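You operate a simulated robot arm through the tools that you are given. There is no shell and no other tool. Be economical: measure what you need, move in short steps, check, and stop when the job is done.

Carry out the task below with a simulated robot arm. There is one attempt and no reset: what you move stays moved.

JOB
Tighten the loose green cover knob, then swap the purple knob in the cover for the grey one.
Fine: The purple knob goes in the fourth sleeve; screw the grey one in tight.

The check looks at the end state, three seconds after you hand in, the way a careful person would. Anything else that was tipped, shoved, dropped, spilled or broken makes it a failure. A push-on lid holds only when it is set on centred and level and pressed home; a screw cap is set on level and turned clockwise until tight.

ROBOT AND FRAMES
A 7-joint arm with a two-finger parallel gripper, fixed in place. Base frame: the origin is at the foot of the arm, x ahead of it, y to its left, z up; the work surface is at about z = 0. Lengths are in m, angles in rad, forces in N, time in s.
With the tool pointing down near the work surface it reaches from about 0.22 to 0.58 m from the base axis. Its first joint turns from -1.152 to 1.152 rad. Payload 2.5 kg.
The tool frame sits at the grasp point between the pads (the TCP): z along the fingers, y along the line on which they close. The tips reach 0.023 m beyond it. The gripper opens to 0.094 m. The fingers are 0.038 m wide and 0.01 m thick; the gripper's body (0.054 by 0.096 m) begins 0.039 m behind the TCP.
Orientation is that of the tool frame in the base frame, as a unit quaternion [x, y, z, w]. With the fingers straight down and closing along the base's y, the tool's x points along the base's -x, its y along +y and its z along -z.

CONTROLS
- The arm moves only by the tool move_arm. Its argument "targets" is a list of rows, each a list of 3 entries, a list of its own where there are three numbers: the turn, a rotation vector about the base's x, y, z in units of 90 degrees (1.0 is 90 degrees), then the shift along the base's x, y, z in units of 250 mm (1.0 is 250 mm), then the opening, from 0 (shut) to 1 (fully open). In form: [[[ax, ay, az], [tx, ty, tz], hand], ...]. A call has 1 to 20 rows; each row is the pose to reach, as a shift and turn from the pose commanded when the call began. A call with a number of a shift or a turn outside -1 to 1 is refused whole. Each row takes 0.2 s and may step no farther than 0.05 m and 0.15 rad from the row before; otherwise, or with a gripper value out of range, the whole call is refused. A pose out of reach is approached as far as the arm can. The call stops where the force on the tool passes 40 N (or 10 N more than at its start, if that is more) or the arm is blocked; 0.2 s more then pass. Each finger travels about 0.108 m/s and halts on what it meets, pressing with about 22 N; the grip force reading is that of the motor and also rises with nothing between the fingers. The clock runs only during rows and for 0.2 s after the last one: add rows that repeat a pose to give the fingers time. It gives the time, the measured TCP pose, the force on the tool (base axes), the opening and the grip force at its end, in the units of the frame above (readings bear some noise), with the torque about the TCP (base axes, N m) and any sound that the robot's microphone picked up.
- Cameras (640 x 400 px; columns grow to the right, rows downward): "scene" is fixed at [0.1199, -0.405, 0.5531]; the picture's right is [0.83, -0.56, 0.00], its down [-0.27, -0.40, -0.87] and it looks along [0.49, 0.73, -0.48] (base axes); focal length 361 px, centre (320, 200). "wrist" rides on the gripper at [0.086, 0.016, -0.075] in the tool frame; the picture's right is [-0.18, 0.98, 0.00], its down [-0.58, -0.11, -0.81] and it looks along [-0.79, -0.15, 0.59] (tool axes); focal length 243 px, centre (320, 200). There is no depth. A picture from a camera that has moved, and an enlarged one, comes with that camera's place and axes in the base frame and with its lens.
- camera(camera): a new picture of that camera. The clock stands still meanwhile.
- close_up(camera, box): a new picture of the part [left, top, right, bottom] of that camera's present view, enlarged. The clock stands still meanwhile.
- job_done(): hands the job in; it is judged then, once.

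Go step by step. Nothing tells you positions but the pictures and the camera data: compare them with the known pose of the tool, close in by small moves and look again before you grip or let go. The budget is 120 turns and 68 pictures, counting those below and the enlarged ones. Unless the task says otherwise, let go and move clear before handing in, and close with one line.

The tools are called by a JSON object that holds its "name" and its "arguments". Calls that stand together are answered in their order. move_arm: Moves the arm, as the interface text tells. Its arguments: {"type":"object","properties":{"targets":{"type":"array"}},"required":["targets"]} The other tools are called the same way: camera (camera) takes a picture; close_up (camera, box) takes an enlarged picture of a part of a camera's view; job_done () hands the job in.

At the start:

```text
t: 0.0
position: [0.354, 0.0947, 0.3767]
tcp_rot: [0.0, 1.0, 0.001, 0.0]
wrist_force: [0.8, -1.1, 0.1]
torque: [0.02, 0.04, -0.05]
width: 0.0938
grip_force: 0.0
```

scene: 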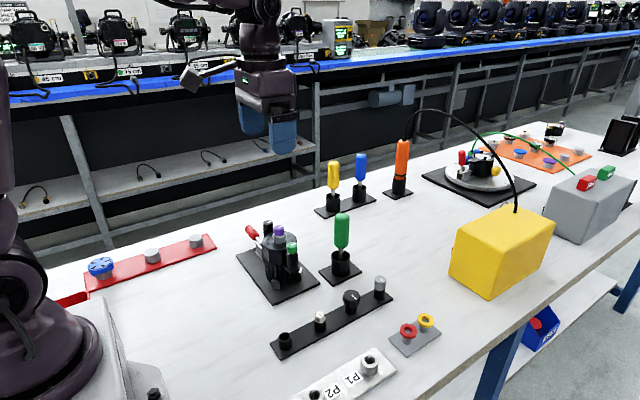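
wrist: 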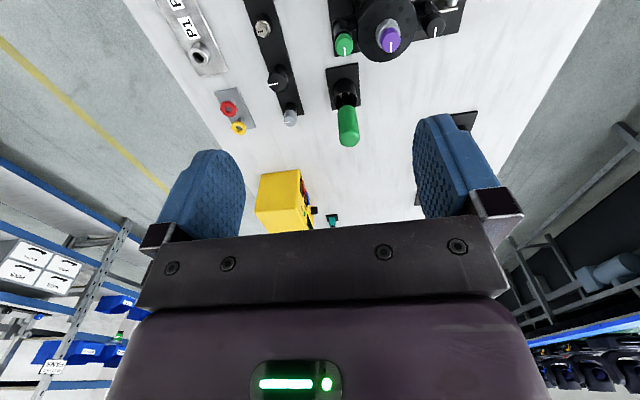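

I see a black fixture with a purple, green and other knobs, and a four-sleeve rail in front of it. I'll enlarge both to identify the parts.

{"name": "close_up", "arguments": {"camera": "scene", "box": [225, 210, 345, 310]}}

{"name": "close_up", "arguments": {"camera": "scene", "box": [260, 265, 440, 375]}}

{"name": "close_up", "arguments": {"camera": "wrist", "box": [180, 0, 480, 180]}}

```text
4.00 times, centred on (285, 260) of scene
camera zoom: at [0.1199, -0.405, 0.5531], right [0.83, -0.56, 0.0], down [-0.27, -0.4, -0.87], along [0.49, 0.73, -0.48], focal length 1443 px, centre (460, -40)
```

zoom: 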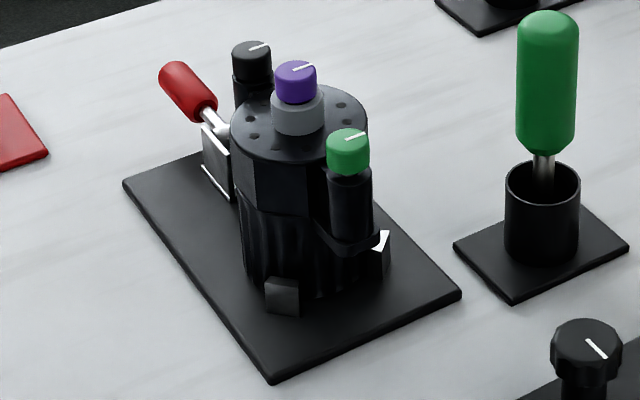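

```text
3.56 times, centred on (350, 320) of scene
camera zoom: at [0.1199, -0.405, 0.5531], right [0.83, -0.56, 0.0], down [-0.27, -0.4, -0.87], along [0.49, 0.73, -0.48], focal length 1283 px, centre (213, -227)
```

zoom: 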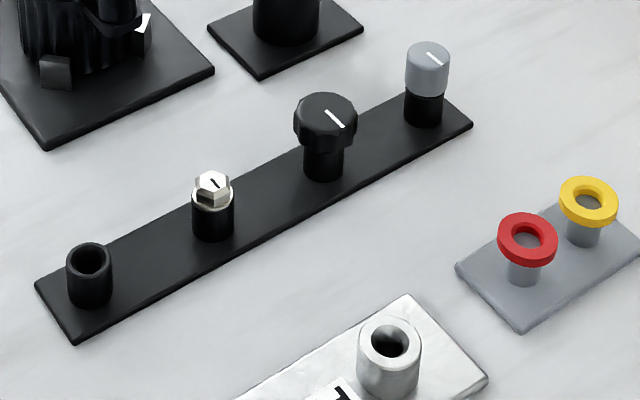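

```text
2.13 times, centred on (330, 90) of wrist
camera zoom: at [0.2666, 0.1104, 0.4516], right [0.18, 0.98, 0.0], down [0.58, -0.11, 0.81], along [0.79, -0.15, -0.59], focal length 518 px, centre (299, 435)
```

zoom: 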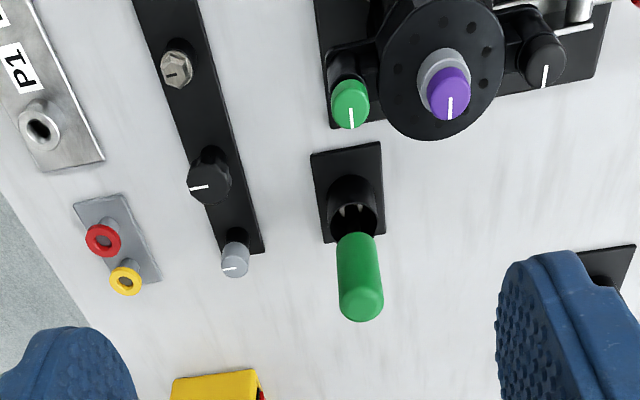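

The cover has purple in its centre, with green (loose) and black side knobs. The rail holds an empty sleeve, a hex screw, a black knob and a grey knob. I'll move above the cover for a closer look.

{"name": "move_arm", "arguments": {"targets": [[[0, 0, 0], [0.046, 0.045, -0.127], 1], [[0, 0, 0], [0.092, 0.09, -0.254], 1], [[0, 0, 0], [0.138, 0.135, -0.381], 1], [[0, 0, 0], [0.184, 0.181, -0.467], 1], [[0, 0, 0], [0.184, 0.181, -0.467], 1]]}}

{"name": "camera", "arguments": {"camera": "wrist"}}

{"name": "camera", "arguments": {"camera": "scene"}}

```text
t: 1.2
position: [0.4011, 0.1409, 0.2579]
tcp_rot: [0.0, 1.0, 0.0, 0.0]
wrist_force: [0.1, -0.7, 0.6]
torque: [-0.03, 0.0, 0.0]
width: 0.0939
grip_force: 0.0
```

```text
62 pictures are left
camera wrist: at [0.3145, 0.1565, 0.3338], right [0.18, 0.98, 0.0], down [0.58, -0.11, 0.81], along [0.79, -0.15, -0.59], focal length 243 px, centre (320, 200)
```

wrist: 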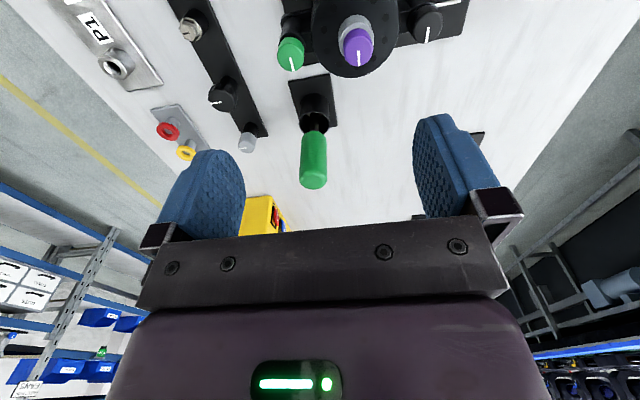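

```text
61 pictures are left
```

scene: 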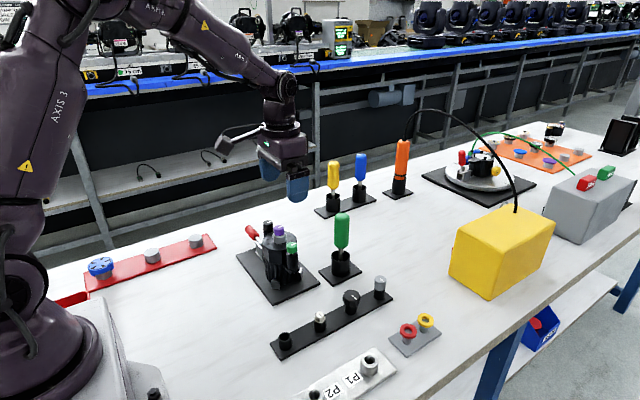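

Purple appears near x≈0.395, y≈0.170. I'll enlarge the wrist view to refine this.

{"name": "close_up", "arguments": {"camera": "wrist", "box": [260, 0, 480, 120]}}

{"name": "close_up", "arguments": {"camera": "scene", "box": [240, 210, 310, 260]}}

```text
2.91 times, centred on (370, 60) of wrist
camera zoom: at [0.3145, 0.1565, 0.3338], right [0.18, 0.98, 0.0], down [0.58, -0.11, 0.81], along [0.79, -0.15, -0.59], focal length 706 px, centre (174, 607)
```

zoom: 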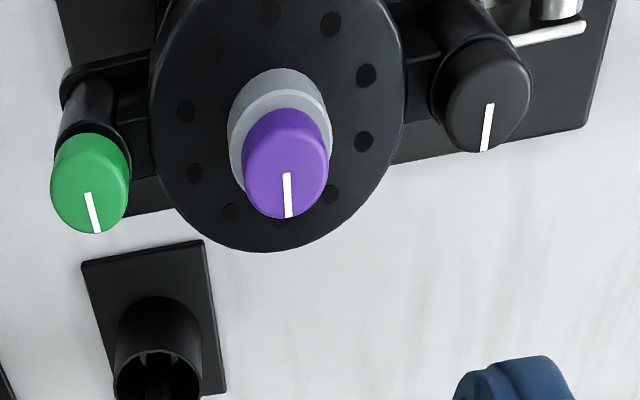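

```text
8.00 times, centred on (275, 235) of scene
camera zoom: at [0.1199, -0.405, 0.5531], right [0.83, -0.56, 0.0], down [-0.27, -0.4, -0.87], along [0.49, 0.73, -0.48], focal length 2886 px, centre (680, -80)
```

zoom: 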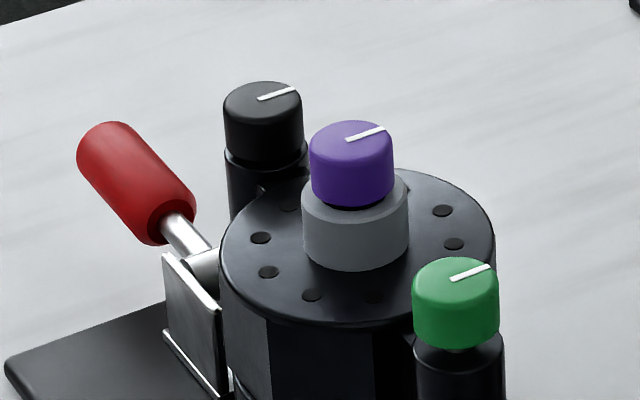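

Green's top is around (0.401, 0.116, 0.124), about 9 mm higher than the black one, so it is the loose knob. I'll move over it and view it from two tool orientations.

{"name": "move_arm", "arguments": {"targets": [[[0, 0, 0], [0, -0.05, -0.12], 0.8], [[0, 0, 0], [0, -0.1, -0.24], 0.6], [[0, 0, 0], [0, -0.1, -0.312], 0.5], [[0, 0, 0], [0, -0.1, -0.312], 0.5]]}}

{"name": "camera", "arguments": {"camera": "wrist"}}

{"name": "move_arm", "arguments": {"targets": [[[0, 0, 0.09], [0, 0, 0], 0.5], [[0, 0, 0.18], [0, 0, 0], 0.5], [[0, 0, 0.27], [0, 0, 0], 0.5], [[0, 0, 0.36], [0, 0, 0], 0.5], [[0, 0, 0.45], [0, 0, 0], 0.5], [[0, 0, 0.54], [0, 0, 0], 0.5], [[0, 0, 0.63], [0, 0, 0], 0.5], [[0, 0, 0.72], [0, 0, 0], 0.5], [[0, 0, 0.81], [0, 0, 0], 0.5], [[0, 0, 0.9], [0, 0, 0], 0.5], [[0, 0, 0.99], [0, 0, 0], 0.5], [[0, 0, 1], [0, 0, 0], 0.5]]}}

{"name": "camera", "arguments": {"camera": "wrist"}}

```text
t: 2.2
position: [0.3991, 0.1149, 0.1825]
tcp_rot: [0.0, 1.0, 0.0, -0.001]
wrist_force: [0.0, 0.8, 0.4]
torque: [0.01, 0.0, -0.04]
width: 0.0472
grip_force: 0.1
```

```text
58 pictures are left
camera wrist: at [0.3128, 0.1307, 0.257], right [0.18, 0.98, 0.0], down [0.58, -0.11, 0.81], along [0.79, -0.15, -0.59], focal length 243 px, centre (320, 200)
```

wrist: 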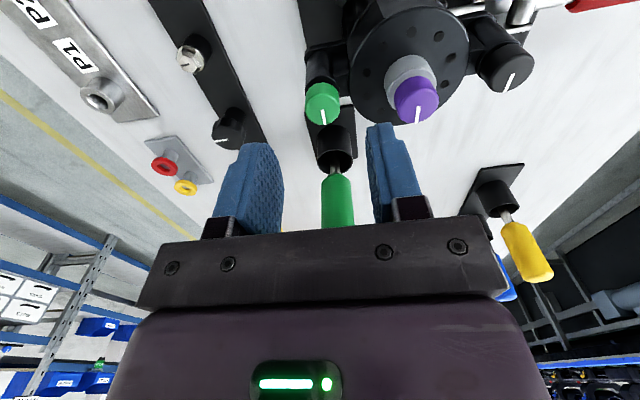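

```text
t: 4.8
position: [0.3995, 0.1145, 0.1821]
tcp_rot: [0.707, -0.707, 0.0, 0.0]
wrist_force: [0.0, 0.0, 0.2]
torque: [0.0, 0.02, -0.02]
width: 0.0472
grip_force: 0.1
```

```text
57 pictures are left
camera wrist: at [0.3834, 0.0277, 0.2567], right [-0.98, 0.18, 0.0], down [0.11, 0.58, 0.81], along [0.15, 0.79, -0.59], focal length 243 px, centre (320, 200)
```

wrist: 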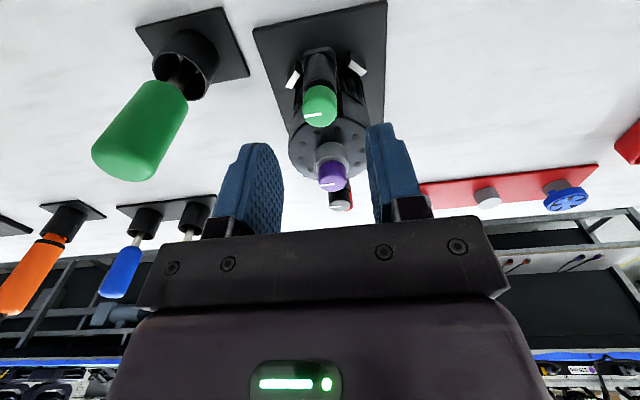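

Triangulation puts green at (0.400, 0.116, 0.123) and purple at (0.400, 0.169, 0.136). I'll lower over green with the fingers straddling along x and close.

{"name": "move_arm", "arguments": {"targets": [[[0, 0, 0], [0.002, 0.006, -0.1], 0.5], [[0, 0, 0], [0.002, 0.006, -0.2], 0.45], [[0, 0, 0], [0.002, 0.006, -0.2], 0.4]]}}

{"name": "camera", "arguments": {"camera": "wrist"}}

{"name": "close_up", "arguments": {"camera": "scene", "box": [230, 190, 330, 260]}}

```text
t: 5.6
position: [0.3998, 0.1162, 0.1312]
tcp_rot: [0.708, -0.707, 0.0, 0.0]
wrist_force: [0.2, 0.6, 0.3]
torque: [0.0, 0.01, 0.01]
width: 0.0376
grip_force: 0.1
```

```text
56 pictures are left
camera wrist: at [0.3834, 0.0293, 0.2061], right [-0.98, 0.18, 0.0], down [0.11, 0.58, 0.81], along [0.15, 0.79, -0.59], focal length 243 px, centre (320, 200)
```

wrist: 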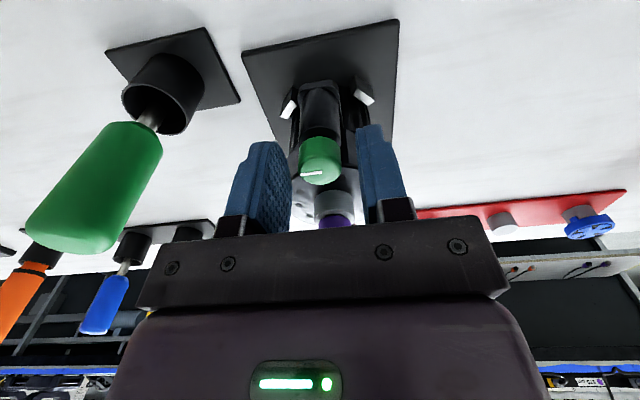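

```text
5.71 times, centred on (280, 225) of scene
camera zoom: at [0.1199, -0.405, 0.5531], right [0.83, -0.56, 0.0], down [-0.27, -0.4, -0.87], along [0.49, 0.73, -0.48], focal length 2061 px, centre (549, 57)
```

zoom: 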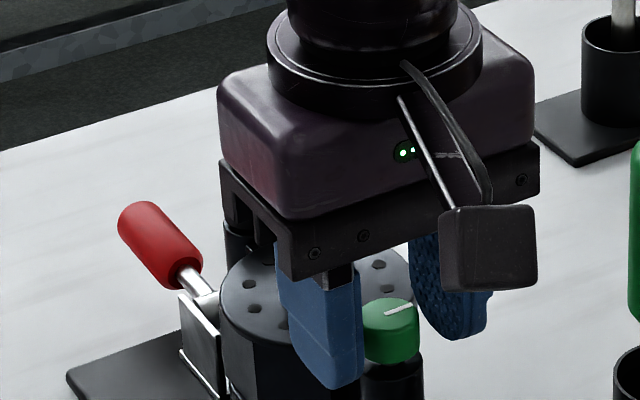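

The fingers straddle the green cap and are centred. Closing now, with a small clockwise turn to feel it.

{"name": "move_arm", "arguments": {"targets": [[[0, 0, 0], [0, 0, 0], 0], [[0, 0, 0], [0, 0, 0], 0], [[0, 0, -0.09], [0, 0, 0], 0], [[0, 0, -0.18], [0, 0, 0], 0], [[0, 0, -0.27], [0, 0, 0], 0], [[0, 0, -0.36], [0, 0, 0], 0], [[0, 0, -0.36], [0, 0, 0], 0]]}}

{"name": "close_up", "arguments": {"camera": "scene", "box": [230, 190, 330, 260]}}

```text
t: 7.2
position: [0.4003, 0.1157, 0.1317]
tcp_rot: [-0.481, 0.877, 0.0, 0.0]
wrist_force: [0.0, 3.6, -1.3]
torque: [0.12, 0.0, -0.01]
width: 0.0205
grip_force: 21.8
```

```text
5.71 times, centred on (280, 225) of scene
camera zoom: at [0.12, -0.405, 0.5531], right [0.83, -0.56, 0.0], down [-0.27, -0.4, -0.87], along [0.49, 0.73, -0.48], focal length 2061 px, centre (549, 57)
```

zoom: 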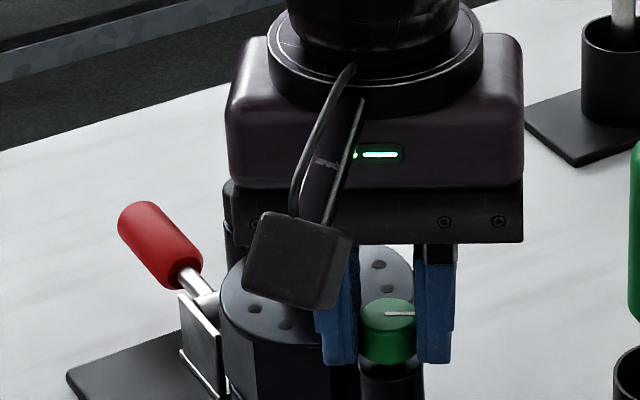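

The cap turns with the fingers. I'll continue another 90° clockwise and watch the force.

{"name": "move_arm", "arguments": {"targets": [[[0, 0, -0.09], [0, 0, 0], 0], [[0, 0, -0.18], [0, 0, 0], 0], [[0, 0, -0.27], [0, 0, 0], 0], [[0, 0, -0.36], [0, 0, 0], 0], [[0, 0, -0.45], [0, 0, 0], 0], [[0, 0, -0.54], [0, 0, 0], 0], [[0, 0, -0.63], [0, 0, 0], 0], [[0, 0, -0.72], [0, 0, 0], 0], [[0, 0, -0.81], [0, 0, 0], 0], [[0, 0, -0.9], [0, 0, 0], 0], [[0, 0, -1], [0, 0, 0], 0]]}}

{"name": "close_up", "arguments": {"camera": "scene", "box": [230, 190, 330, 260]}}

```text
refused: row 11 steps farther than a row can; nothing moved
```

```text
5.71 times, centred on (280, 225) of scene
camera zoom: at [0.12, -0.405, 0.5531], right [0.83, -0.56, 0.0], down [-0.27, -0.4, -0.87], along [0.49, 0.73, -0.48], focal length 2061 px, centre (549, 57)
```

zoom: 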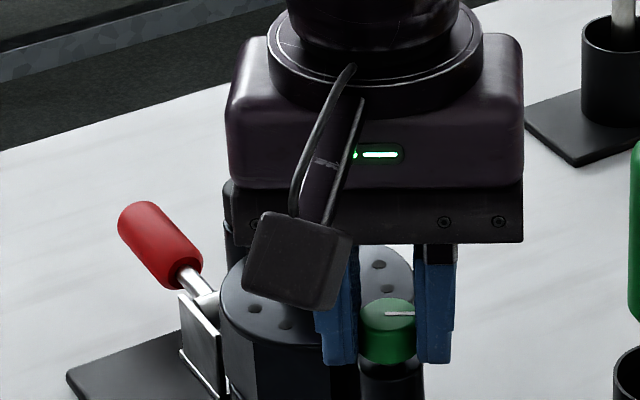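

The row limit was exceeded (0.095 per row is the cap), so I'll repeat with steps of 0.09.

{"name": "move_arm", "arguments": {"targets": [[[0, 0, -0.09], [0, 0, 0], 0], [[0, 0, -0.18], [0, 0, 0], 0], [[0, 0, -0.27], [0, 0, 0], 0], [[0, 0, -0.36], [0, 0, 0], 0], [[0, 0, -0.45], [0, 0, 0], 0], [[0, 0, -0.54], [0, 0, 0], 0], [[0, 0, -0.63], [0, 0, 0], 0], [[0, 0, -0.72], [0, 0, 0], 0], [[0, 0, -0.81], [0, 0, 0], 0], [[0, 0, -0.9], [0, 0, 0], 0], [[0, 0, -0.99], [0, 0, 0], 0]]}}

{"name": "close_up", "arguments": {"camera": "scene", "box": [230, 190, 330, 260]}}

```text
t: 9.6
position: [0.399, 0.1164, 0.1321]
tcp_rot: [0.272, 0.962, 0.0, -0.001]
wrist_force: [0.8, 10.3, -11.5]
torque: [0.28, 0.03, 0.01]
width: 0.0206
grip_force: 22.2
```

```text
5.71 times, centred on (280, 225) of scene
camera zoom: at [0.12, -0.405, 0.5531], right [0.83, -0.56, 0.0], down [-0.27, -0.4, -0.87], along [0.49, 0.73, -0.49], focal length 2061 px, centre (549, 57)
```

zoom: 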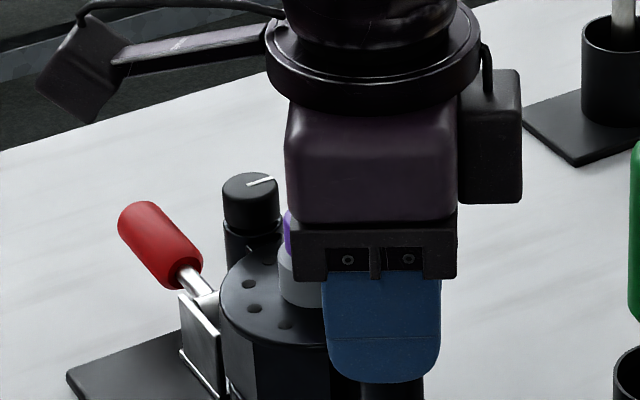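

The screw is pulling the tool down, as the knob descends. I'll release, look at its height and regrip.

{"name": "move_arm", "arguments": {"targets": [[[0, 0, 0], [0, 0, 0], 0.3], [[0, 0, 0], [0, 0, 0], 0.36], [[0, 0, 0], [0, 0, 0.08], 0.4], [[0, 0, 0], [0, 0, 0.16], 0.4], [[0, 0, 0], [0, 0, 0.16], 0.4]]}}

{"name": "close_up", "arguments": {"camera": "wrist", "box": [220, 40, 420, 190]}}

{"name": "close_up", "arguments": {"camera": "scene", "box": [230, 190, 330, 260]}}

```text
t: 10.8
position: [0.4013, 0.1158, 0.1725]
tcp_rot: [0.272, 0.962, 0.001, 0.001]
wrist_force: [-0.7, -0.1, 0.1]
torque: [0.01, -0.01, 0.01]
width: 0.0376
grip_force: 0.0
```

```text
2.67 times, centred on (320, 115) of wrist
camera zoom: at [0.3351, 0.1742, 0.2467], right [0.67, 0.74, 0.0], down [0.44, -0.4, 0.81], along [0.6, -0.54, -0.59], focal length 647 px, centre (320, 427)
```

zoom: 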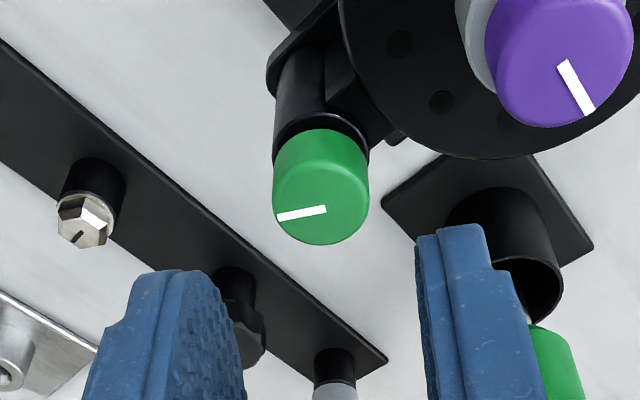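

```text
5.71 times, centred on (280, 225) of scene
camera zoom: at [0.1199, -0.405, 0.5531], right [0.83, -0.56, 0.0], down [-0.27, -0.4, -0.87], along [0.49, 0.73, -0.48], focal length 2061 px, centre (549, 57)
```

zoom: 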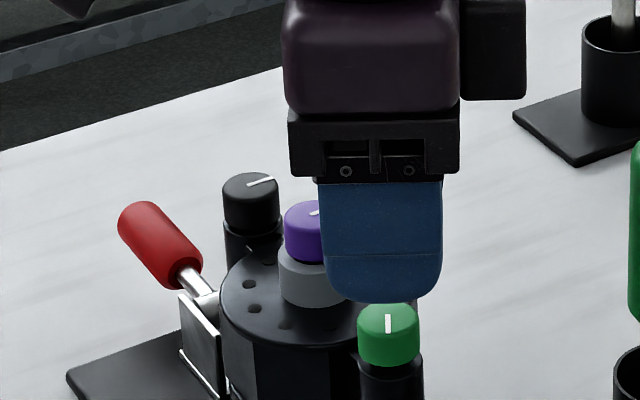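

Green dropped about 2.4 mm over the 122° turn. I'll rotate back, descend and regrip slightly lower.

{"name": "move_arm", "arguments": {"targets": [[[0, 0, 0.09], [0, 0, 0], 0.4], [[0, 0, 0.18], [0, 0, 0], 0.4], [[0, 0, 0.27], [0, 0, 0], 0.4], [[0, 0, 0.36], [0, 0, 0], 0.4], [[0, 0, 0.45], [0, 0, 0], 0.4], [[0, 0, 0.54], [0, 0, 0], 0.4], [[0, 0, 0.63], [0, 0, 0], 0.4], [[0, 0, 0.72], [0, 0, 0], 0.4], [[0, 0, 0.81], [0, 0, 0], 0.4], [[0, 0, 0.9], [0, 0, 0], 0.4], [[0, 0, 0.99], [0, 0, 0], 0.4], [[0, 0, 0.99], [-0.002, 0, -0.09], 0.4], [[0, 0, 0.99], [-0.002, 0, -0.172], 0.4], [[0, 0, 0.99], [-0.002, 0, -0.172], 0.2], [[0, 0, 0.99], [-0.002, 0, -0.172], 0], [[0, 0, 0.99], [-0.002, 0, -0.172], 0]]}}

{"name": "move_arm", "arguments": {"targets": [[[0, 0, -0.09], [0, 0, -0.0007], 0], [[0, 0, -0.18], [0, 0, -0.0014], 0], [[0, 0, -0.27], [0, 0, -0.002], 0], [[0, 0, -0.36], [0, 0, -0.0027], 0], [[0, 0, -0.45], [0, 0, -0.0034], 0], [[0, 0, -0.54], [0, 0, -0.004], 0], [[0, 0, -0.63], [0, 0, -0.0047], 0], [[0, 0, -0.72], [0, 0, -0.0054], 0], [[0, 0, -0.81], [0, 0, -0.006], 0], [[0, 0, -0.9], [0, 0, -0.0067], 0], [[0, 0, -0.99], [0, 0, -0.0074], 0]]}}

```text
t: 14.2
position: [0.3995, 0.1157, 0.1277]
tcp_rot: [-0.481, 0.877, -0.002, 0.001]
wrist_force: [10.2, -7.2, 0.7]
torque: [-0.17, -0.07, -0.02]
width: 0.021
grip_force: 21.7
```

```text
t: 16.6
position: [0.4006, 0.1166, 0.1271]
tcp_rot: [0.273, 0.962, 0.0, 0.001]
wrist_force: [14.8, -3.2, 3.0]
torque: [-0.04, -0.23, 0.0]
width: 0.0207
grip_force: 22.1
```

No tightness yet (torque near 0). I'll continue clockwise without regripping, nudging toward the cap's centre.

{"name": "move_arm", "arguments": {"targets": [[[0, 0, -0.09], [0.002, 0, -0.0007], 0], [[0, 0, -0.18], [0.004, -0.001, -0.0014], 0], [[0, 0, -0.27], [0.004, -0.001, -0.002], 0], [[0, 0, -0.36], [0.004, -0.001, -0.0027], 0], [[0, 0, -0.45], [0.004, -0.001, -0.0034], 0], [[0, 0, -0.54], [0.004, -0.001, -0.004], 0], [[0, 0, -0.63], [0.004, -0.001, -0.0047], 0], [[0, 0, -0.72], [0.004, -0.001, -0.0054], 0], [[0, 0, -0.81], [0.004, -0.001, -0.006], 0], [[0, 0, -0.9], [0.004, -0.001, -0.0067], 0], [[0, 0, -0.99], [0.004, -0.001, -0.0074], 0]]}}

{"name": "close_up", "arguments": {"camera": "scene", "box": [230, 190, 330, 260]}}

```text
t: 18.4
position: [0.4013, 0.1157, 0.1262]
tcp_rot: [0.721, 0.693, 0.0, 0.0]
wrist_force: [-2.1, -1.5, 4.1]
torque: [-0.2, -0.01, -0.05]
width: 0.0206
grip_force: 22.0
stopped in row 8: the force on the tool passed its limit at 53 N (the readings are from after the stop); the commanded pose is now the measured one
```

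```text
5.71 times, centred on (280, 225) of scene
camera zoom: at [0.1199, -0.405, 0.5531], right [0.83, -0.56, 0.0], down [-0.27, -0.4, -0.87], along [0.49, 0.73, -0.48], focal length 2061 px, centre (549, 57)
```

zoom: 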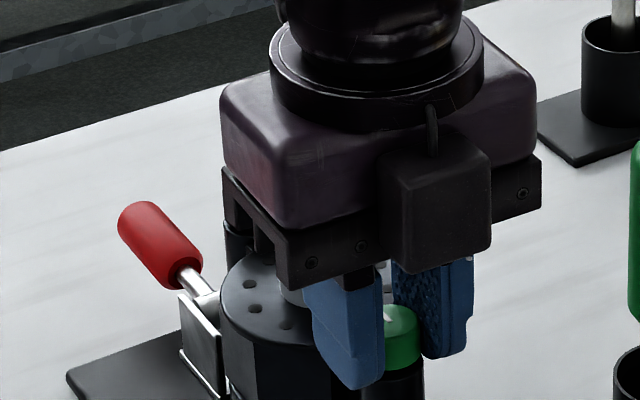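

It stopped at a force limit around −92°: either tight or touching something. I'll release, lift and look.

{"name": "move_arm", "arguments": {"targets": [[[0, 0, 0], [0, 0, 0], 0.3], [[0, 0, 0], [0, 0, 0], 0.36], [[0, 0, 0], [0, 0, 0.08], 0.4], [[0, 0, 0], [0, 0, 0.18], 0.4], [[0, 0, 0], [0, 0, 0.28], 0.4], [[0, 0, 0], [0, 0, 0.28], 0.4]]}}

{"name": "close_up", "arguments": {"camera": "scene", "box": [240, 210, 310, 260]}}

{"name": "camera", "arguments": {"camera": "wrist"}}

```text
t: 19.8
position: [0.4016, 0.1163, 0.1966]
tcp_rot: [0.72, 0.694, -0.001, 0.0]
wrist_force: [-1.0, 0.2, -0.3]
torque: [-0.04, 0.0, -0.02]
width: 0.0376
grip_force: 0.0
```

```text
8.00 times, centred on (275, 235) of scene
camera zoom: at [0.1199, -0.405, 0.5531], right [0.83, -0.56, 0.0], down [-0.27, -0.4, -0.87], along [0.49, 0.73, -0.48], focal length 2886 px, centre (680, -80)
```

zoom: 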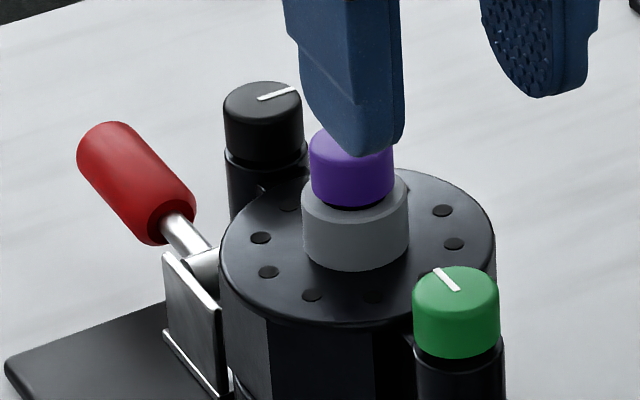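

```text
47 pictures are left
camera wrist: at [0.42, 0.2029, 0.2714], right [0.97, -0.22, 0.0], down [-0.13, -0.58, 0.81], along [-0.18, -0.79, -0.59], focal length 243 px, centre (320, 200)
```

wrist: 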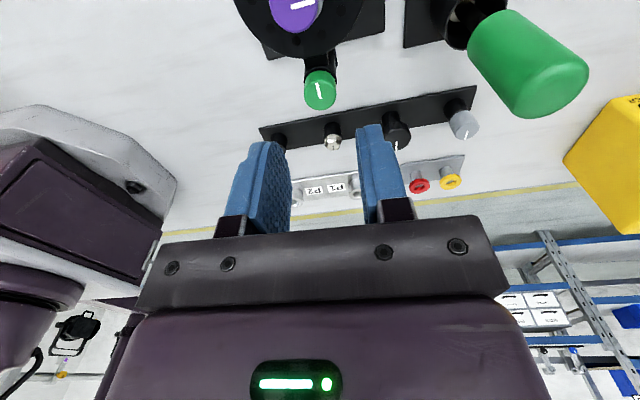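

Green is now down about 3 mm and sits on its post, likely near tight. I'll regrip a bit higher, clear of the cover, and turn again to feel the torque.

{"name": "move_arm", "arguments": {"targets": [[[0, 0, 0.09], [0, 0, 0], 0.4], [[0, 0, 0.18], [0, 0, 0], 0.4], [[0, 0, 0.27], [0, 0, 0], 0.4], [[0, 0, 0.36], [0, 0, 0], 0.4], [[0, 0, 0.45], [0, 0, 0], 0.4], [[0, 0, 0.54], [0, 0, 0], 0.4], [[0, 0, 0.63], [0, 0, 0], 0.4], [[0, 0, 0.72], [0, 0, 0], 0.4], [[0, 0, 0.81], [0, 0, 0], 0.4], [[0, 0, 0.9], [0, 0, 0], 0.4], [[0, 0, 0.99], [0, 0, 0], 0.4], [[0, 0, 0.99], [-0.002, -0.002, -0.09], 0.4], [[0, 0, 0.99], [-0.002, -0.002, -0.18], 0.4], [[0, 0, 0.99], [-0.002, -0.002, -0.26], 0.4], [[0, 0, 0.99], [-0.002, -0.002, -0.26], 0.2], [[0, 0, 0.99], [-0.002, -0.002, -0.26], 0], [[0, 0, 0.99], [-0.002, -0.002, -0.26], 0]]}}

{"name": "move_arm", "arguments": {"targets": [[[0, 0, -0.09], [0, 0, 0], 0], [[0, 0, -0.18], [0, 0, 0], 0]]}}

{"name": "move_arm", "arguments": {"targets": [[[0, 0, -0.09], [0, 0, 0], 0], [[0, 0, -0.18], [0, 0, 0], 0]]}}

```text
t: 23.4
position: [0.4007, 0.1154, 0.1304]
tcp_rot: [0.027, 1.0, -0.002, -0.001]
wrist_force: [-2.8, 2.1, 1.3]
torque: [0.21, 0.2, 0.02]
width: 0.0203
grip_force: 22.6
```

```text
t: 23.9
position: [0.4002, 0.1152, 0.1301]
tcp_rot: [0.169, 0.986, -0.001, 0.0]
wrist_force: [-1.0, 5.1, -1.4]
torque: [0.28, 0.05, 0.0]
width: 0.0206
grip_force: 22.6
```

```text
t: 24.6
position: [0.4, 0.1162, 0.1313]
tcp_rot: [0.306, 0.952, 0.0, 0.0]
wrist_force: [0.7, 7.6, -5.8]
torque: [0.3, -0.09, 0.04]
width: 0.0205
grip_force: 21.8
```

It still turns freely, so the earlier stop wasn't tightness. Continuing, following the screw down.

{"name": "move_arm", "arguments": {"targets": [[[0, 0, -0.09], [0, 0, -0.002], 0], [[0, 0, -0.18], [0, 0, -0.003], 0], [[0, 0, -0.27], [0, 0, -0.004], 0], [[0, 0, -0.36], [0, 0, -0.005], 0]]}}

{"name": "move_arm", "arguments": {"targets": [[[0, 0, -0.09], [0, 0, -0.001], 0], [[0, 0, -0.18], [0, 0, -0.002], 0]]}}

{"name": "close_up", "arguments": {"camera": "scene", "box": [230, 190, 330, 260]}}

```text
t: 25.6
position: [0.399, 0.1157, 0.131]
tcp_rot: [0.56, 0.829, 0.0, -0.001]
wrist_force: [4.2, 10.6, -3.9]
torque: [0.31, -0.29, -0.01]
width: 0.0207
grip_force: 22.0
```

```text
t: 26.1
position: [0.3999, 0.1154, 0.131]
tcp_rot: [0.671, 0.742, 0.0, -0.001]
wrist_force: [3.5, 14.4, -1.7]
torque: [0.42, -0.18, 0.01]
width: 0.0208
grip_force: 22.2
```

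```text
5.71 times, centred on (280, 225) of scene
camera zoom: at [0.12, -0.405, 0.5531], right [0.83, -0.56, 0.0], down [-0.27, -0.4, -0.87], along [0.49, 0.73, -0.48], focal length 2061 px, centre (549, 57)
```

zoom: 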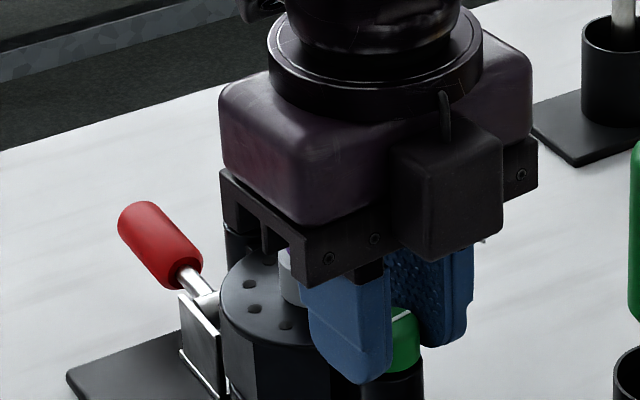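

It is following; about one full turn so far. Continuing in small steps past the earlier stop angle.

{"name": "move_arm", "arguments": {"targets": [[[0, 0, -0.09], [0, 0, -0.001], 0], [[0, 0, -0.18], [0, 0, -0.002], 0], [[0, 0, -0.27], [0, 0, -0.003], 0]]}}

{"name": "move_arm", "arguments": {"targets": [[[0, 0, -0.09], [0, 0, -0.001], 0], [[0, 0, -0.18], [0, 0, -0.002], 0], [[0, 0, -0.27], [0, 0, -0.003], 0]]}}

```text
t: 26.9
position: [0.3984, 0.1128, 0.1288]
tcp_rot: [0.812, 0.583, -0.001, -0.001]
wrist_force: [-5.3, 0.6, 13.3]
torque: [-0.06, 0.04, 0.22]
width: 0.0206
grip_force: 21.8
```

```text
t: 27.8
position: [0.4007, 0.1153, 0.1286]
tcp_rot: [0.916, 0.401, 0.0, -0.001]
wrist_force: [-2.3, 0.8, 1.5]
torque: [-0.03, 0.03, 0.25]
width: 0.0207
grip_force: 21.5
```

Resisting torque now reads 0.25 N·m, so it appears to have seated. I'll release and check how far the knob actually turned.

{"name": "move_arm", "arguments": {"targets": [[[0, 0, 0], [0, 0, 0], 0.3], [[0, 0, 0], [0, 0, 0], 0.36], [[0, 0, 0], [0, 0, 0.08], 0.4], [[0, 0, 0], [0, 0, 0.18], 0.4], [[0, 0, 0], [0, 0, 0.28], 0.4], [[0, 0, 0], [0, 0, 0.28], 0.4]]}}

{"name": "close_up", "arguments": {"camera": "scene", "box": [240, 210, 310, 260]}}

```text
t: 29.1
position: [0.3987, 0.1156, 0.1997]
tcp_rot: [0.916, 0.401, 0.0, -0.001]
wrist_force: [-0.4, 0.1, -0.2]
torque: [0.0, 0.0, 0.04]
width: 0.0379
grip_force: 0.0
```

```text
8.00 times, centred on (275, 235) of scene
camera zoom: at [0.1199, -0.405, 0.5531], right [0.83, -0.56, 0.0], down [-0.27, -0.4, -0.87], along [0.49, 0.73, -0.48], focal length 2886 px, centre (680, -80)
```

zoom: 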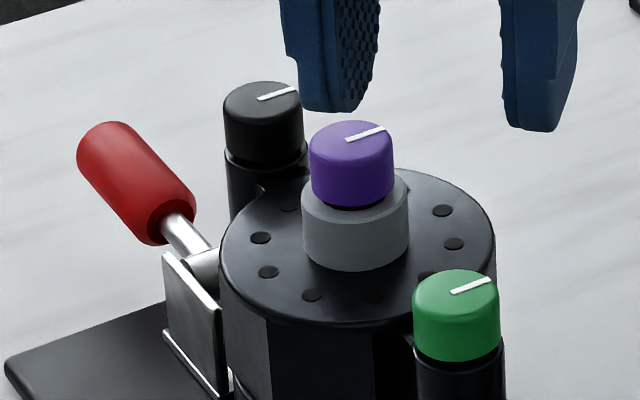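

Green's mark has returned to the same direction as the others after one full turn, and the fingers slipped past it, so it is tight. Next is purple; I'll move above it and check the alignment.

{"name": "move_arm", "arguments": {"targets": [[[0, 0, 0], [0.0, 0.11, 0], 0.5], [[0, 0, 0], [0.0, 0.216, -0.02], 0.5], [[0, 0, 0], [0.0, 0.216, -0.02], 0.5]]}}

{"name": "camera", "arguments": {"camera": "wrist"}}

```text
t: 29.9
position: [0.3972, 0.1684, 0.1952]
tcp_rot: [0.916, 0.401, 0.0, -0.001]
wrist_force: [-0.3, -0.4, 0.4]
torque: [0.03, -0.01, -0.01]
width: 0.0471
grip_force: 0.0
```

```text
44 pictures are left
camera wrist: at [0.4691, 0.2214, 0.2702], right [0.6, -0.8, 0.0], down [-0.47, -0.36, 0.81], along [-0.65, -0.48, -0.59], focal length 243 px, centre (320, 200)
```

wrist: 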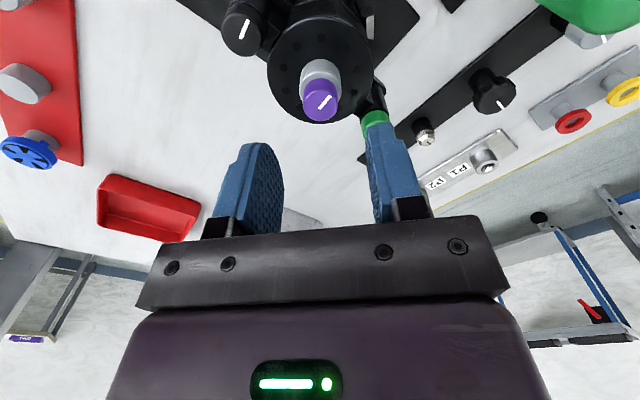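

Purple's centre is at about (0.4003, 0.170). I'll descend, grip it and turn counter-clockwise while letting it rise.

{"name": "move_arm", "arguments": {"targets": [[[0, 0, 0], [0.002, 0.004, -0.1], 0.5], [[0, 0, 0], [0.002, 0.004, -0.194], 0.4], [[0, 0, 0], [0.002, 0.004, -0.194], 0.4]]}}

{"name": "close_up", "arguments": {"camera": "scene", "box": [230, 180, 330, 250]}}

{"name": "close_up", "arguments": {"camera": "wrist", "box": [220, 60, 420, 210]}}

```text
t: 30.8
position: [0.401, 0.1706, 0.1455]
tcp_rot: [0.916, 0.401, -0.001, 0.0]
wrist_force: [0.4, 0.0, 0.3]
torque: [0.01, -0.01, 0.03]
width: 0.0375
grip_force: 0.1
```

```text
5.71 times, centred on (280, 215) of scene
camera zoom: at [0.1199, -0.405, 0.5531], right [0.83, -0.56, 0.0], down [-0.27, -0.4, -0.87], along [0.49, 0.73, -0.48], focal length 2061 px, centre (549, 114)
```

zoom: 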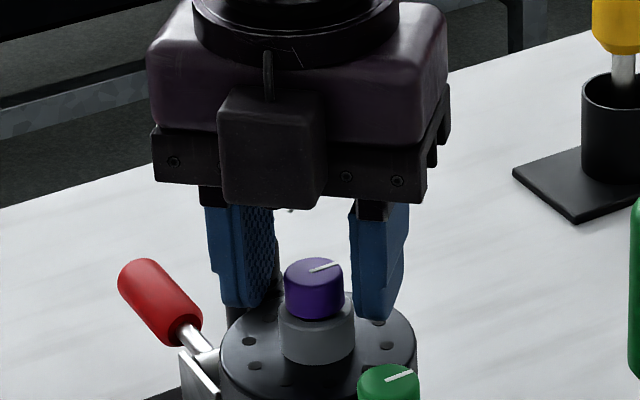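

```text
2.67 times, centred on (320, 135) of wrist
camera zoom: at [0.4704, 0.222, 0.2206], right [0.6, -0.8, 0.0], down [-0.47, -0.35, 0.81], along [-0.65, -0.48, -0.59], focal length 647 px, centre (320, 373)
```

zoom: 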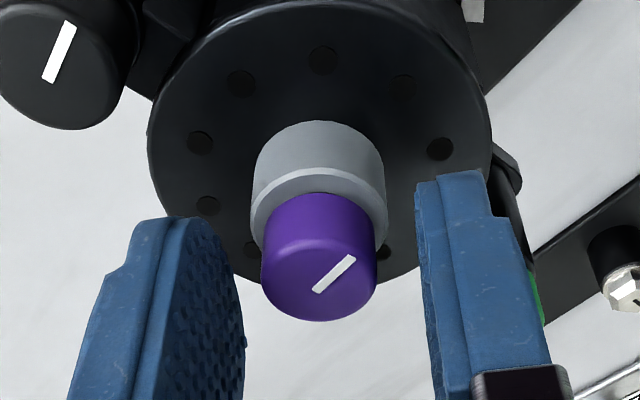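

The fingers bracket purple. Closing, then turning counter-clockwise.

{"name": "move_arm", "arguments": {"targets": [[[0, 0, 0], [0, 0, 0], 0.2], [[0, 0, 0], [0, 0, 0], 0], [[0, 0, 0], [0, 0, 0], 0], [[0, 0, 0.09], [0, 0, 0.0003], 0], [[0, 0, 0.18], [0, 0, 0.0006], 0], [[0, 0, 0.27], [0, 0, 0.001], 0]]}}

{"name": "move_arm", "arguments": {"targets": [[[0, 0, 0.09], [0, 0, 0.0003], 0], [[0, 0, 0.18], [0, 0, 0.0006], 0], [[0, 0, 0.27], [0, 0, 0.001], 0], [[0, 0, 0.36], [0, 0, 0.0013], 0], [[0, 0, 0.45], [0, 0, 0.0016], 0], [[0, 0, 0.54], [0, 0, 0.002], 0], [[0, 0, 0.63], [0, 0, 0.0023], 0], [[0, 0, 0.72], [0, 0, 0.0026], 0], [[0, 0, 0.81], [0, 0, 0.003], 0], [[0, 0, 0.9], [0, 0, 0.0033], 0], [[0, 0, 0.99], [0, 0, 0.0036], 0]]}}

{"name": "close_up", "arguments": {"camera": "scene", "box": [230, 180, 330, 250]}}

```text
t: 32.1
position: [0.4002, 0.171, 0.1447]
tcp_rot: [0.811, 0.586, -0.001, -0.001]
wrist_force: [-2.0, -2.4, 6.4]
torque: [-0.08, 0.06, -0.04]
width: 0.0203
grip_force: 22.0
```

```text
t: 34.5
position: [0.4004, 0.1698, 0.1462]
tcp_rot: [0.165, 0.986, -0.002, -0.001]
wrist_force: [-4.4, -7.8, 13.1]
torque: [-0.21, 0.08, 0.0]
width: 0.0202
grip_force: 22.1
```

```text
5.71 times, centred on (280, 215) of scene
camera zoom: at [0.1199, -0.405, 0.5531], right [0.83, -0.56, 0.0], down [-0.27, -0.4, -0.87], along [0.49, 0.73, -0.48], focal length 2061 px, centre (549, 114)
```

zoom: 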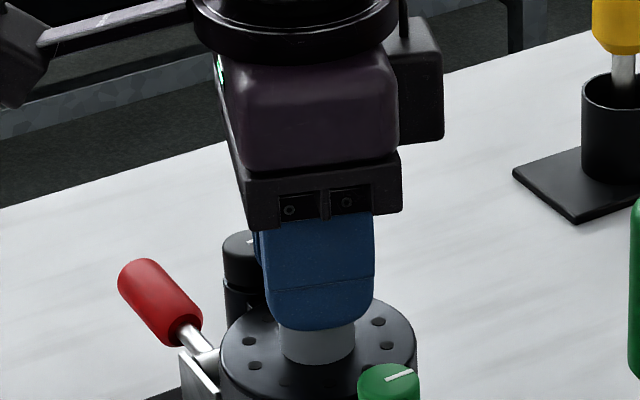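

It is unscrewing and pushing the tool up. Continuing another 90° with more lift.

{"name": "move_arm", "arguments": {"targets": [[[0, 0, 0.09], [0, 0, 0.002], 0], [[0, 0, 0.18], [0, 0, 0.003], 0], [[0, 0, 0.27], [0, 0, 0.004], 0], [[0, 0, 0.36], [0, 0, 0.005], 0], [[0, 0, 0.45], [0, 0, 0.0055], 0], [[0, 0, 0.54], [0, 0, 0.006], 0], [[0, 0, 0.63], [0, 0, 0.0065], 0], [[0, 0, 0.72], [0, 0, 0.007], 0], [[0, 0, 0.81], [0, 0, 0.0075], 0], [[0, 0, 0.9], [0, 0, 0.008], 0], [[0, 0, 0.99], [0, 0, 0.0085], 0]]}}

{"name": "move_arm", "arguments": {"targets": [[[0, 0, 0.09], [0, 0, 0.001], 0], [[0, 0, 0.18], [0, 0, 0.002], 0], [[0, 0, 0.27], [0, 0, 0.0025], 0], [[0, 0, 0.36], [0, 0, 0.003], 0], [[0, 0, 0.45], [0, 0, 0.0035], 0], [[0, 0, 0.54], [0, 0, 0.004], 0]]}}

```text
t: 37.0
position: [0.3999, 0.1697, 0.1486]
tcp_rot: [-0.574, 0.819, 0.0, 0.001]
wrist_force: [-1.5, -6.9, -2.4]
torque: [-0.17, 0.07, -0.01]
width: 0.0203
grip_force: 22.7
```

```text
t: 38.4
position: [0.4014, 0.1706, 0.1503]
tcp_rot: [0.859, -0.512, 0.001, 0.001]
wrist_force: [-3.5, -8.7, -1.7]
torque: [-0.23, 0.12, -0.05]
width: 0.0204
grip_force: 21.4
```

Purple has turned about 250°. I'll release, look, and rotate back for another bite.

{"name": "move_arm", "arguments": {"targets": [[[0, 0, 0], [0, 0, 0], 0.2], [[0, 0, 0], [0, 0, 0], 0.4], [[0, 0, 0], [0, 0, 0.1], 0.4], [[0, 0, 0], [0, 0, 0.16], 0.4], [[0, 0, -0.09], [0, 0, 0.16], 0.4], [[0, 0, -0.18], [0, 0, 0.16], 0.4], [[0, 0, -0.27], [0, 0, 0.16], 0.4], [[0, 0, -0.36], [0, 0, 0.16], 0.4], [[0, 0, -0.45], [0, 0, 0.16], 0.4], [[0, 0, -0.54], [0, 0, 0.16], 0.4], [[0, 0, -0.63], [0, 0, 0.16], 0.4], [[0, 0, -0.72], [0, 0, 0.16], 0.4], [[0, 0, -0.81], [0, 0, 0.16], 0.4], [[0, 0, -0.9], [0, 0, 0.16], 0.4], [[0, 0, -0.99], [0, 0, 0.16], 0.4], [[0, 0, -0.99], [0, 0, 0.16], 0.4]]}}

{"name": "move_arm", "arguments": {"targets": [[[0, 0, -0.09], [0, 0, 0], 0.4], [[0, 0, -0.18], [0, 0, 0], 0.4], [[0, 0, -0.27], [0, 0, 0], 0.4], [[0, 0, -0.36], [0, 0, 0], 0.4], [[0, 0, -0.45], [0, 0, 0], 0.4], [[0, 0, -0.54], [0, 0, 0], 0.4], [[0, 0, -0.63], [0, 0, 0], 0.4], [[0, 0, -0.72], [0, 0, 0], 0.4], [[0, 0, -0.81], [0, 0, 0], 0.4], [[0, 0, -0.9], [0, 0, 0], 0.4], [[0, 0, -0.99], [0, 0, 0], 0.4], [[0, 0, -0.99], [0, 0, 0], 0.4]]}}

{"name": "close_up", "arguments": {"camera": "scene", "box": [240, 210, 310, 260]}}

```text
t: 41.8
position: [0.3999, 0.1703, 0.1893]
tcp_rot: [-0.252, 0.968, 0.0, 0.001]
wrist_force: [-0.5, -1.5, 0.3]
torque: [0.0, 0.01, 0.02]
width: 0.0378
grip_force: 0.0
```

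```text
t: 44.4
position: [0.4005, 0.1701, 0.1902]
tcp_rot: [0.499, 0.866, 0.0, -0.001]
wrist_force: [-0.3, -0.9, -0.1]
torque: [0.03, -0.02, 0.04]
width: 0.0376
grip_force: 0.1
```

```text
8.00 times, centred on (275, 235) of scene
camera zoom: at [0.1199, -0.405, 0.5531], right [0.83, -0.56, 0.0], down [-0.27, -0.4, -0.87], along [0.49, 0.73, -0.48], focal length 2886 px, centre (680, -80)
```

zoom: 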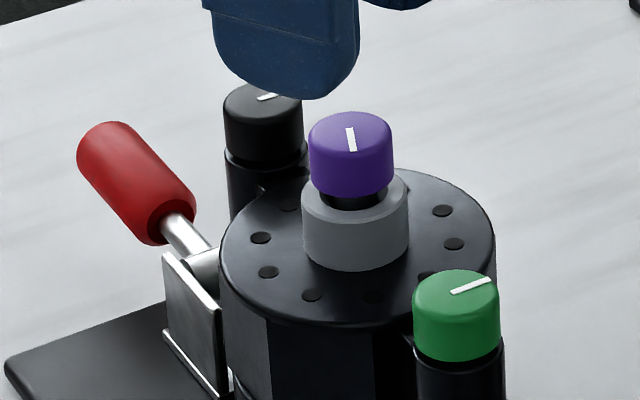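

Purple rose about 2.7 mm; the pitch is near 4 mm per turn. Regrip and continue.

{"name": "move_arm", "arguments": {"targets": [[[0, 0, 0], [0, 0, -0.09], 0.4], [[0, 0, 0], [0, 0, -0.163], 0.4], [[0, 0, 0], [0, 0, -0.163], 0.2], [[0, 0, 0], [0, 0, -0.163], 0], [[0, 0, 0], [0, 0, -0.163], 0], [[0, 0, 0.09], [0, 0, -0.1625], 0], [[0, 0, 0.18], [0, 0, -0.162], 0], [[0, 0, 0.27], [0, 0, -0.1615], 0], [[0, 0, 0.36], [0, 0, -0.161], 0], [[0, 0, 0.45], [0, 0, -0.1605], 0], [[0, 0, 0.54], [0, 0, -0.16], 0], [[0, 0, 0.63], [0, 0, -0.1595], 0], [[0, 0, 0.72], [0, 0, -0.159], 0], [[0, 0, 0.81], [0, 0, -0.1585], 0], [[0, 0, 0.9], [0, 0, -0.158], 0], [[0, 0, 0.99], [0, 0, -0.1575], 0]]}}

{"name": "move_arm", "arguments": {"targets": [[[0, 0, 0.09], [0, 0, 0.0005], 0], [[0, 0, 0.18], [0, 0, 0.001], 0], [[0, 0, 0.27], [0, 0, 0.0015], 0], [[0, 0, 0.36], [0, 0, 0.002], 0], [[0, 0, 0.45], [0, 0, 0.0025], 0], [[0, 0, 0.54], [0, 0, 0.003], 0], [[0, 0, 0.63], [0, 0, 0.0035], 0], [[0, 0, 0.72], [0, 0, 0.004], 0], [[0, 0, 0.81], [0, 0, 0.0045], 0], [[0, 0, 0.9], [0, 0, 0.005], 0], [[0, 0, 0.99], [0, 0, 0.0055], 0]]}}

{"name": "move_arm", "arguments": {"targets": [[[0, 0, 0.09], [0, 0, 0.0005], 0], [[0, 0, 0.18], [0, 0, 0.001], 0], [[0, 0, 0.27], [0, 0, 0.0015], 0], [[0, 0, 0.36], [0, 0, 0.002], 0], [[0, 0, 0.45], [0, 0, 0.0025], 0], [[0, 0, 0.54], [0, 0, 0.003], 0], [[0, 0, 0.63], [0, 0, 0.0035], 0]]}}

```text
t: 47.8
position: [0.4008, 0.1704, 0.1486]
tcp_rot: [-0.255, 0.967, -0.001, 0.0]
wrist_force: [-3.2, -2.2, 0.9]
torque: [-0.04, 0.14, -0.01]
width: 0.0202
grip_force: 22.3
```

```text
t: 50.1
position: [0.4001, 0.1713, 0.1505]
tcp_rot: [0.859, -0.511, 0.001, 0.0]
wrist_force: [0.4, 0.1, 0.8]
torque: [-0.01, 0.0, 0.01]
width: 0.0201
grip_force: 22.5
```

```text
t: 51.8
position: [0.3993, 0.1705, 0.1526]
tcp_rot: [0.999, -0.042, 0.0, -0.001]
wrist_force: [-0.1, 0.7, -0.6]
torque: [-0.02, -0.02, -0.01]
width: 0.0201
grip_force: 21.6
```

Forces have vanished after more than one turn, so it is likely free. I'll lift gently.

{"name": "move_arm", "arguments": {"targets": [[[0, 0, 0], [0, 0, 0.01], 0], [[0, 0, 0], [0, 0, 0.02], 0], [[0, 0, 0], [0, 0, 0.04], 0], [[0, 0, 0], [0, 0, 0.08], 0], [[0, 0, 0], [0, 0, 0.16], 0], [[0, 0, 0], [0, 0, 0.24], 0]]}}

{"name": "close_up", "arguments": {"camera": "scene", "box": [220, 140, 380, 250]}}

{"name": "camera", "arguments": {"camera": "wrist"}}

```text
t: 53.1
position: [0.3996, 0.17, 0.2119]
tcp_rot: [0.999, -0.043, 0.0, -0.002]
wrist_force: [-0.3, 0.5, -0.9]
torque: [-0.03, 0.0, -0.02]
width: 0.0205
grip_force: 21.9
```

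```text
3.64 times, centred on (300, 195) of scene
camera zoom: at [0.1199, -0.405, 0.5531], right [0.83, -0.56, 0.0], down [-0.27, -0.4, -0.87], along [0.49, 0.73, -0.48], focal length 1312 px, centre (393, 218)
```

zoom: 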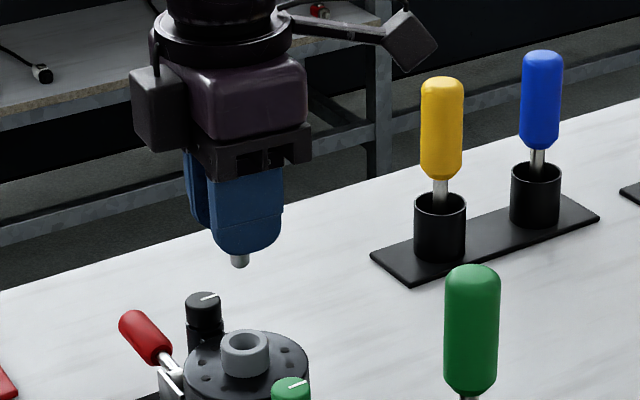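

```text
38 pictures are left
camera wrist: at [0.4846, 0.147, 0.2868], right [-0.27, -0.96, 0.0], down [-0.57, 0.16, 0.81], along [-0.78, 0.22, -0.59], focal length 243 px, centre (320, 200)
```

wrist: 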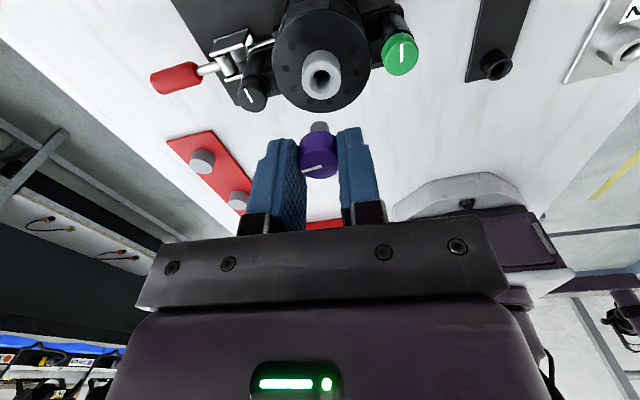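

Purple is out and held level. Next I'll carry it over the empty end sleeve, near (0.322, 0.008), turning the wrist back on the way.

{"name": "move_arm", "arguments": {"targets": [[[0, 0, -0.09], [-0.028, -0.06, 0], 0], [[0, 0, -0.18], [-0.056, -0.12, 0], 0], [[0, 0, -0.27], [-0.084, -0.18, 0], 0], [[0, 0, -0.36], [-0.112, -0.24, 0], 0], [[0, 0, -0.45], [-0.14, -0.3, 0], 0], [[0, 0, -0.54], [-0.168, -0.36, 0], 0], [[0, 0, -0.63], [-0.196, -0.42, 0], 0], [[0, 0, -0.72], [-0.224, -0.48, 0], 0], [[0, 0, -0.81], [-0.252, -0.54, -0.04], 0], [[0, 0, -0.9], [-0.28, -0.6, -0.12], 0], [[0, 0, -0.99], [-0.308, -0.64, -0.22], 0], [[0, 0, -0.99], [-0.308, -0.64, -0.28], 0], [[0, 0, -0.99], [-0.308, -0.64, -0.28], 0]]}}

{"name": "camera", "arguments": {"camera": "wrist"}}

{"name": "close_up", "arguments": {"camera": "scene", "box": [230, 260, 390, 370]}}

```text
t: 56.0
position: [0.3237, 0.0095, 0.1409]
tcp_rot: [-0.681, 0.732, -0.002, 0.001]
wrist_force: [0.0, 1.0, 0.6]
torque: [0.02, 0.0, 0.01]
width: 0.0199
grip_force: 22.1
```

```text
37 pictures are left
camera wrist: at [0.3012, -0.0758, 0.2153], right [-0.97, 0.25, 0.0], down [0.15, 0.57, 0.81], along [0.21, 0.78, -0.59], focal length 243 px, centre (320, 200)
```

wrist: 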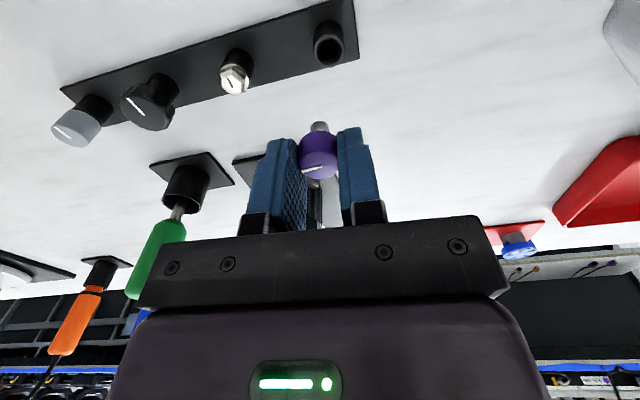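

```text
3.64 times, centred on (310, 315) of scene
camera zoom: at [0.1199, -0.405, 0.5531], right [0.83, -0.56, 0.0], down [-0.27, -0.4, -0.87], along [0.49, 0.73, -0.48], focal length 1312 px, centre (356, -218)
```

zoom: 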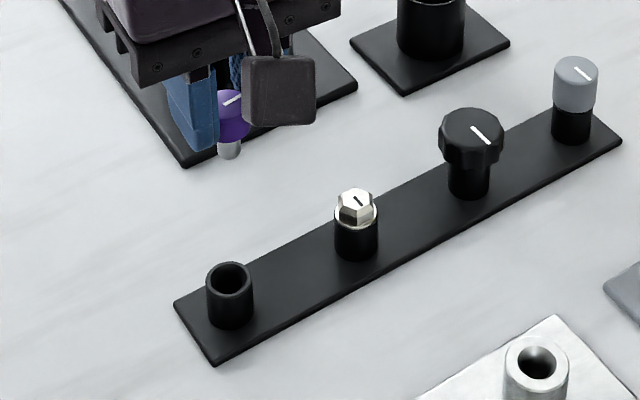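

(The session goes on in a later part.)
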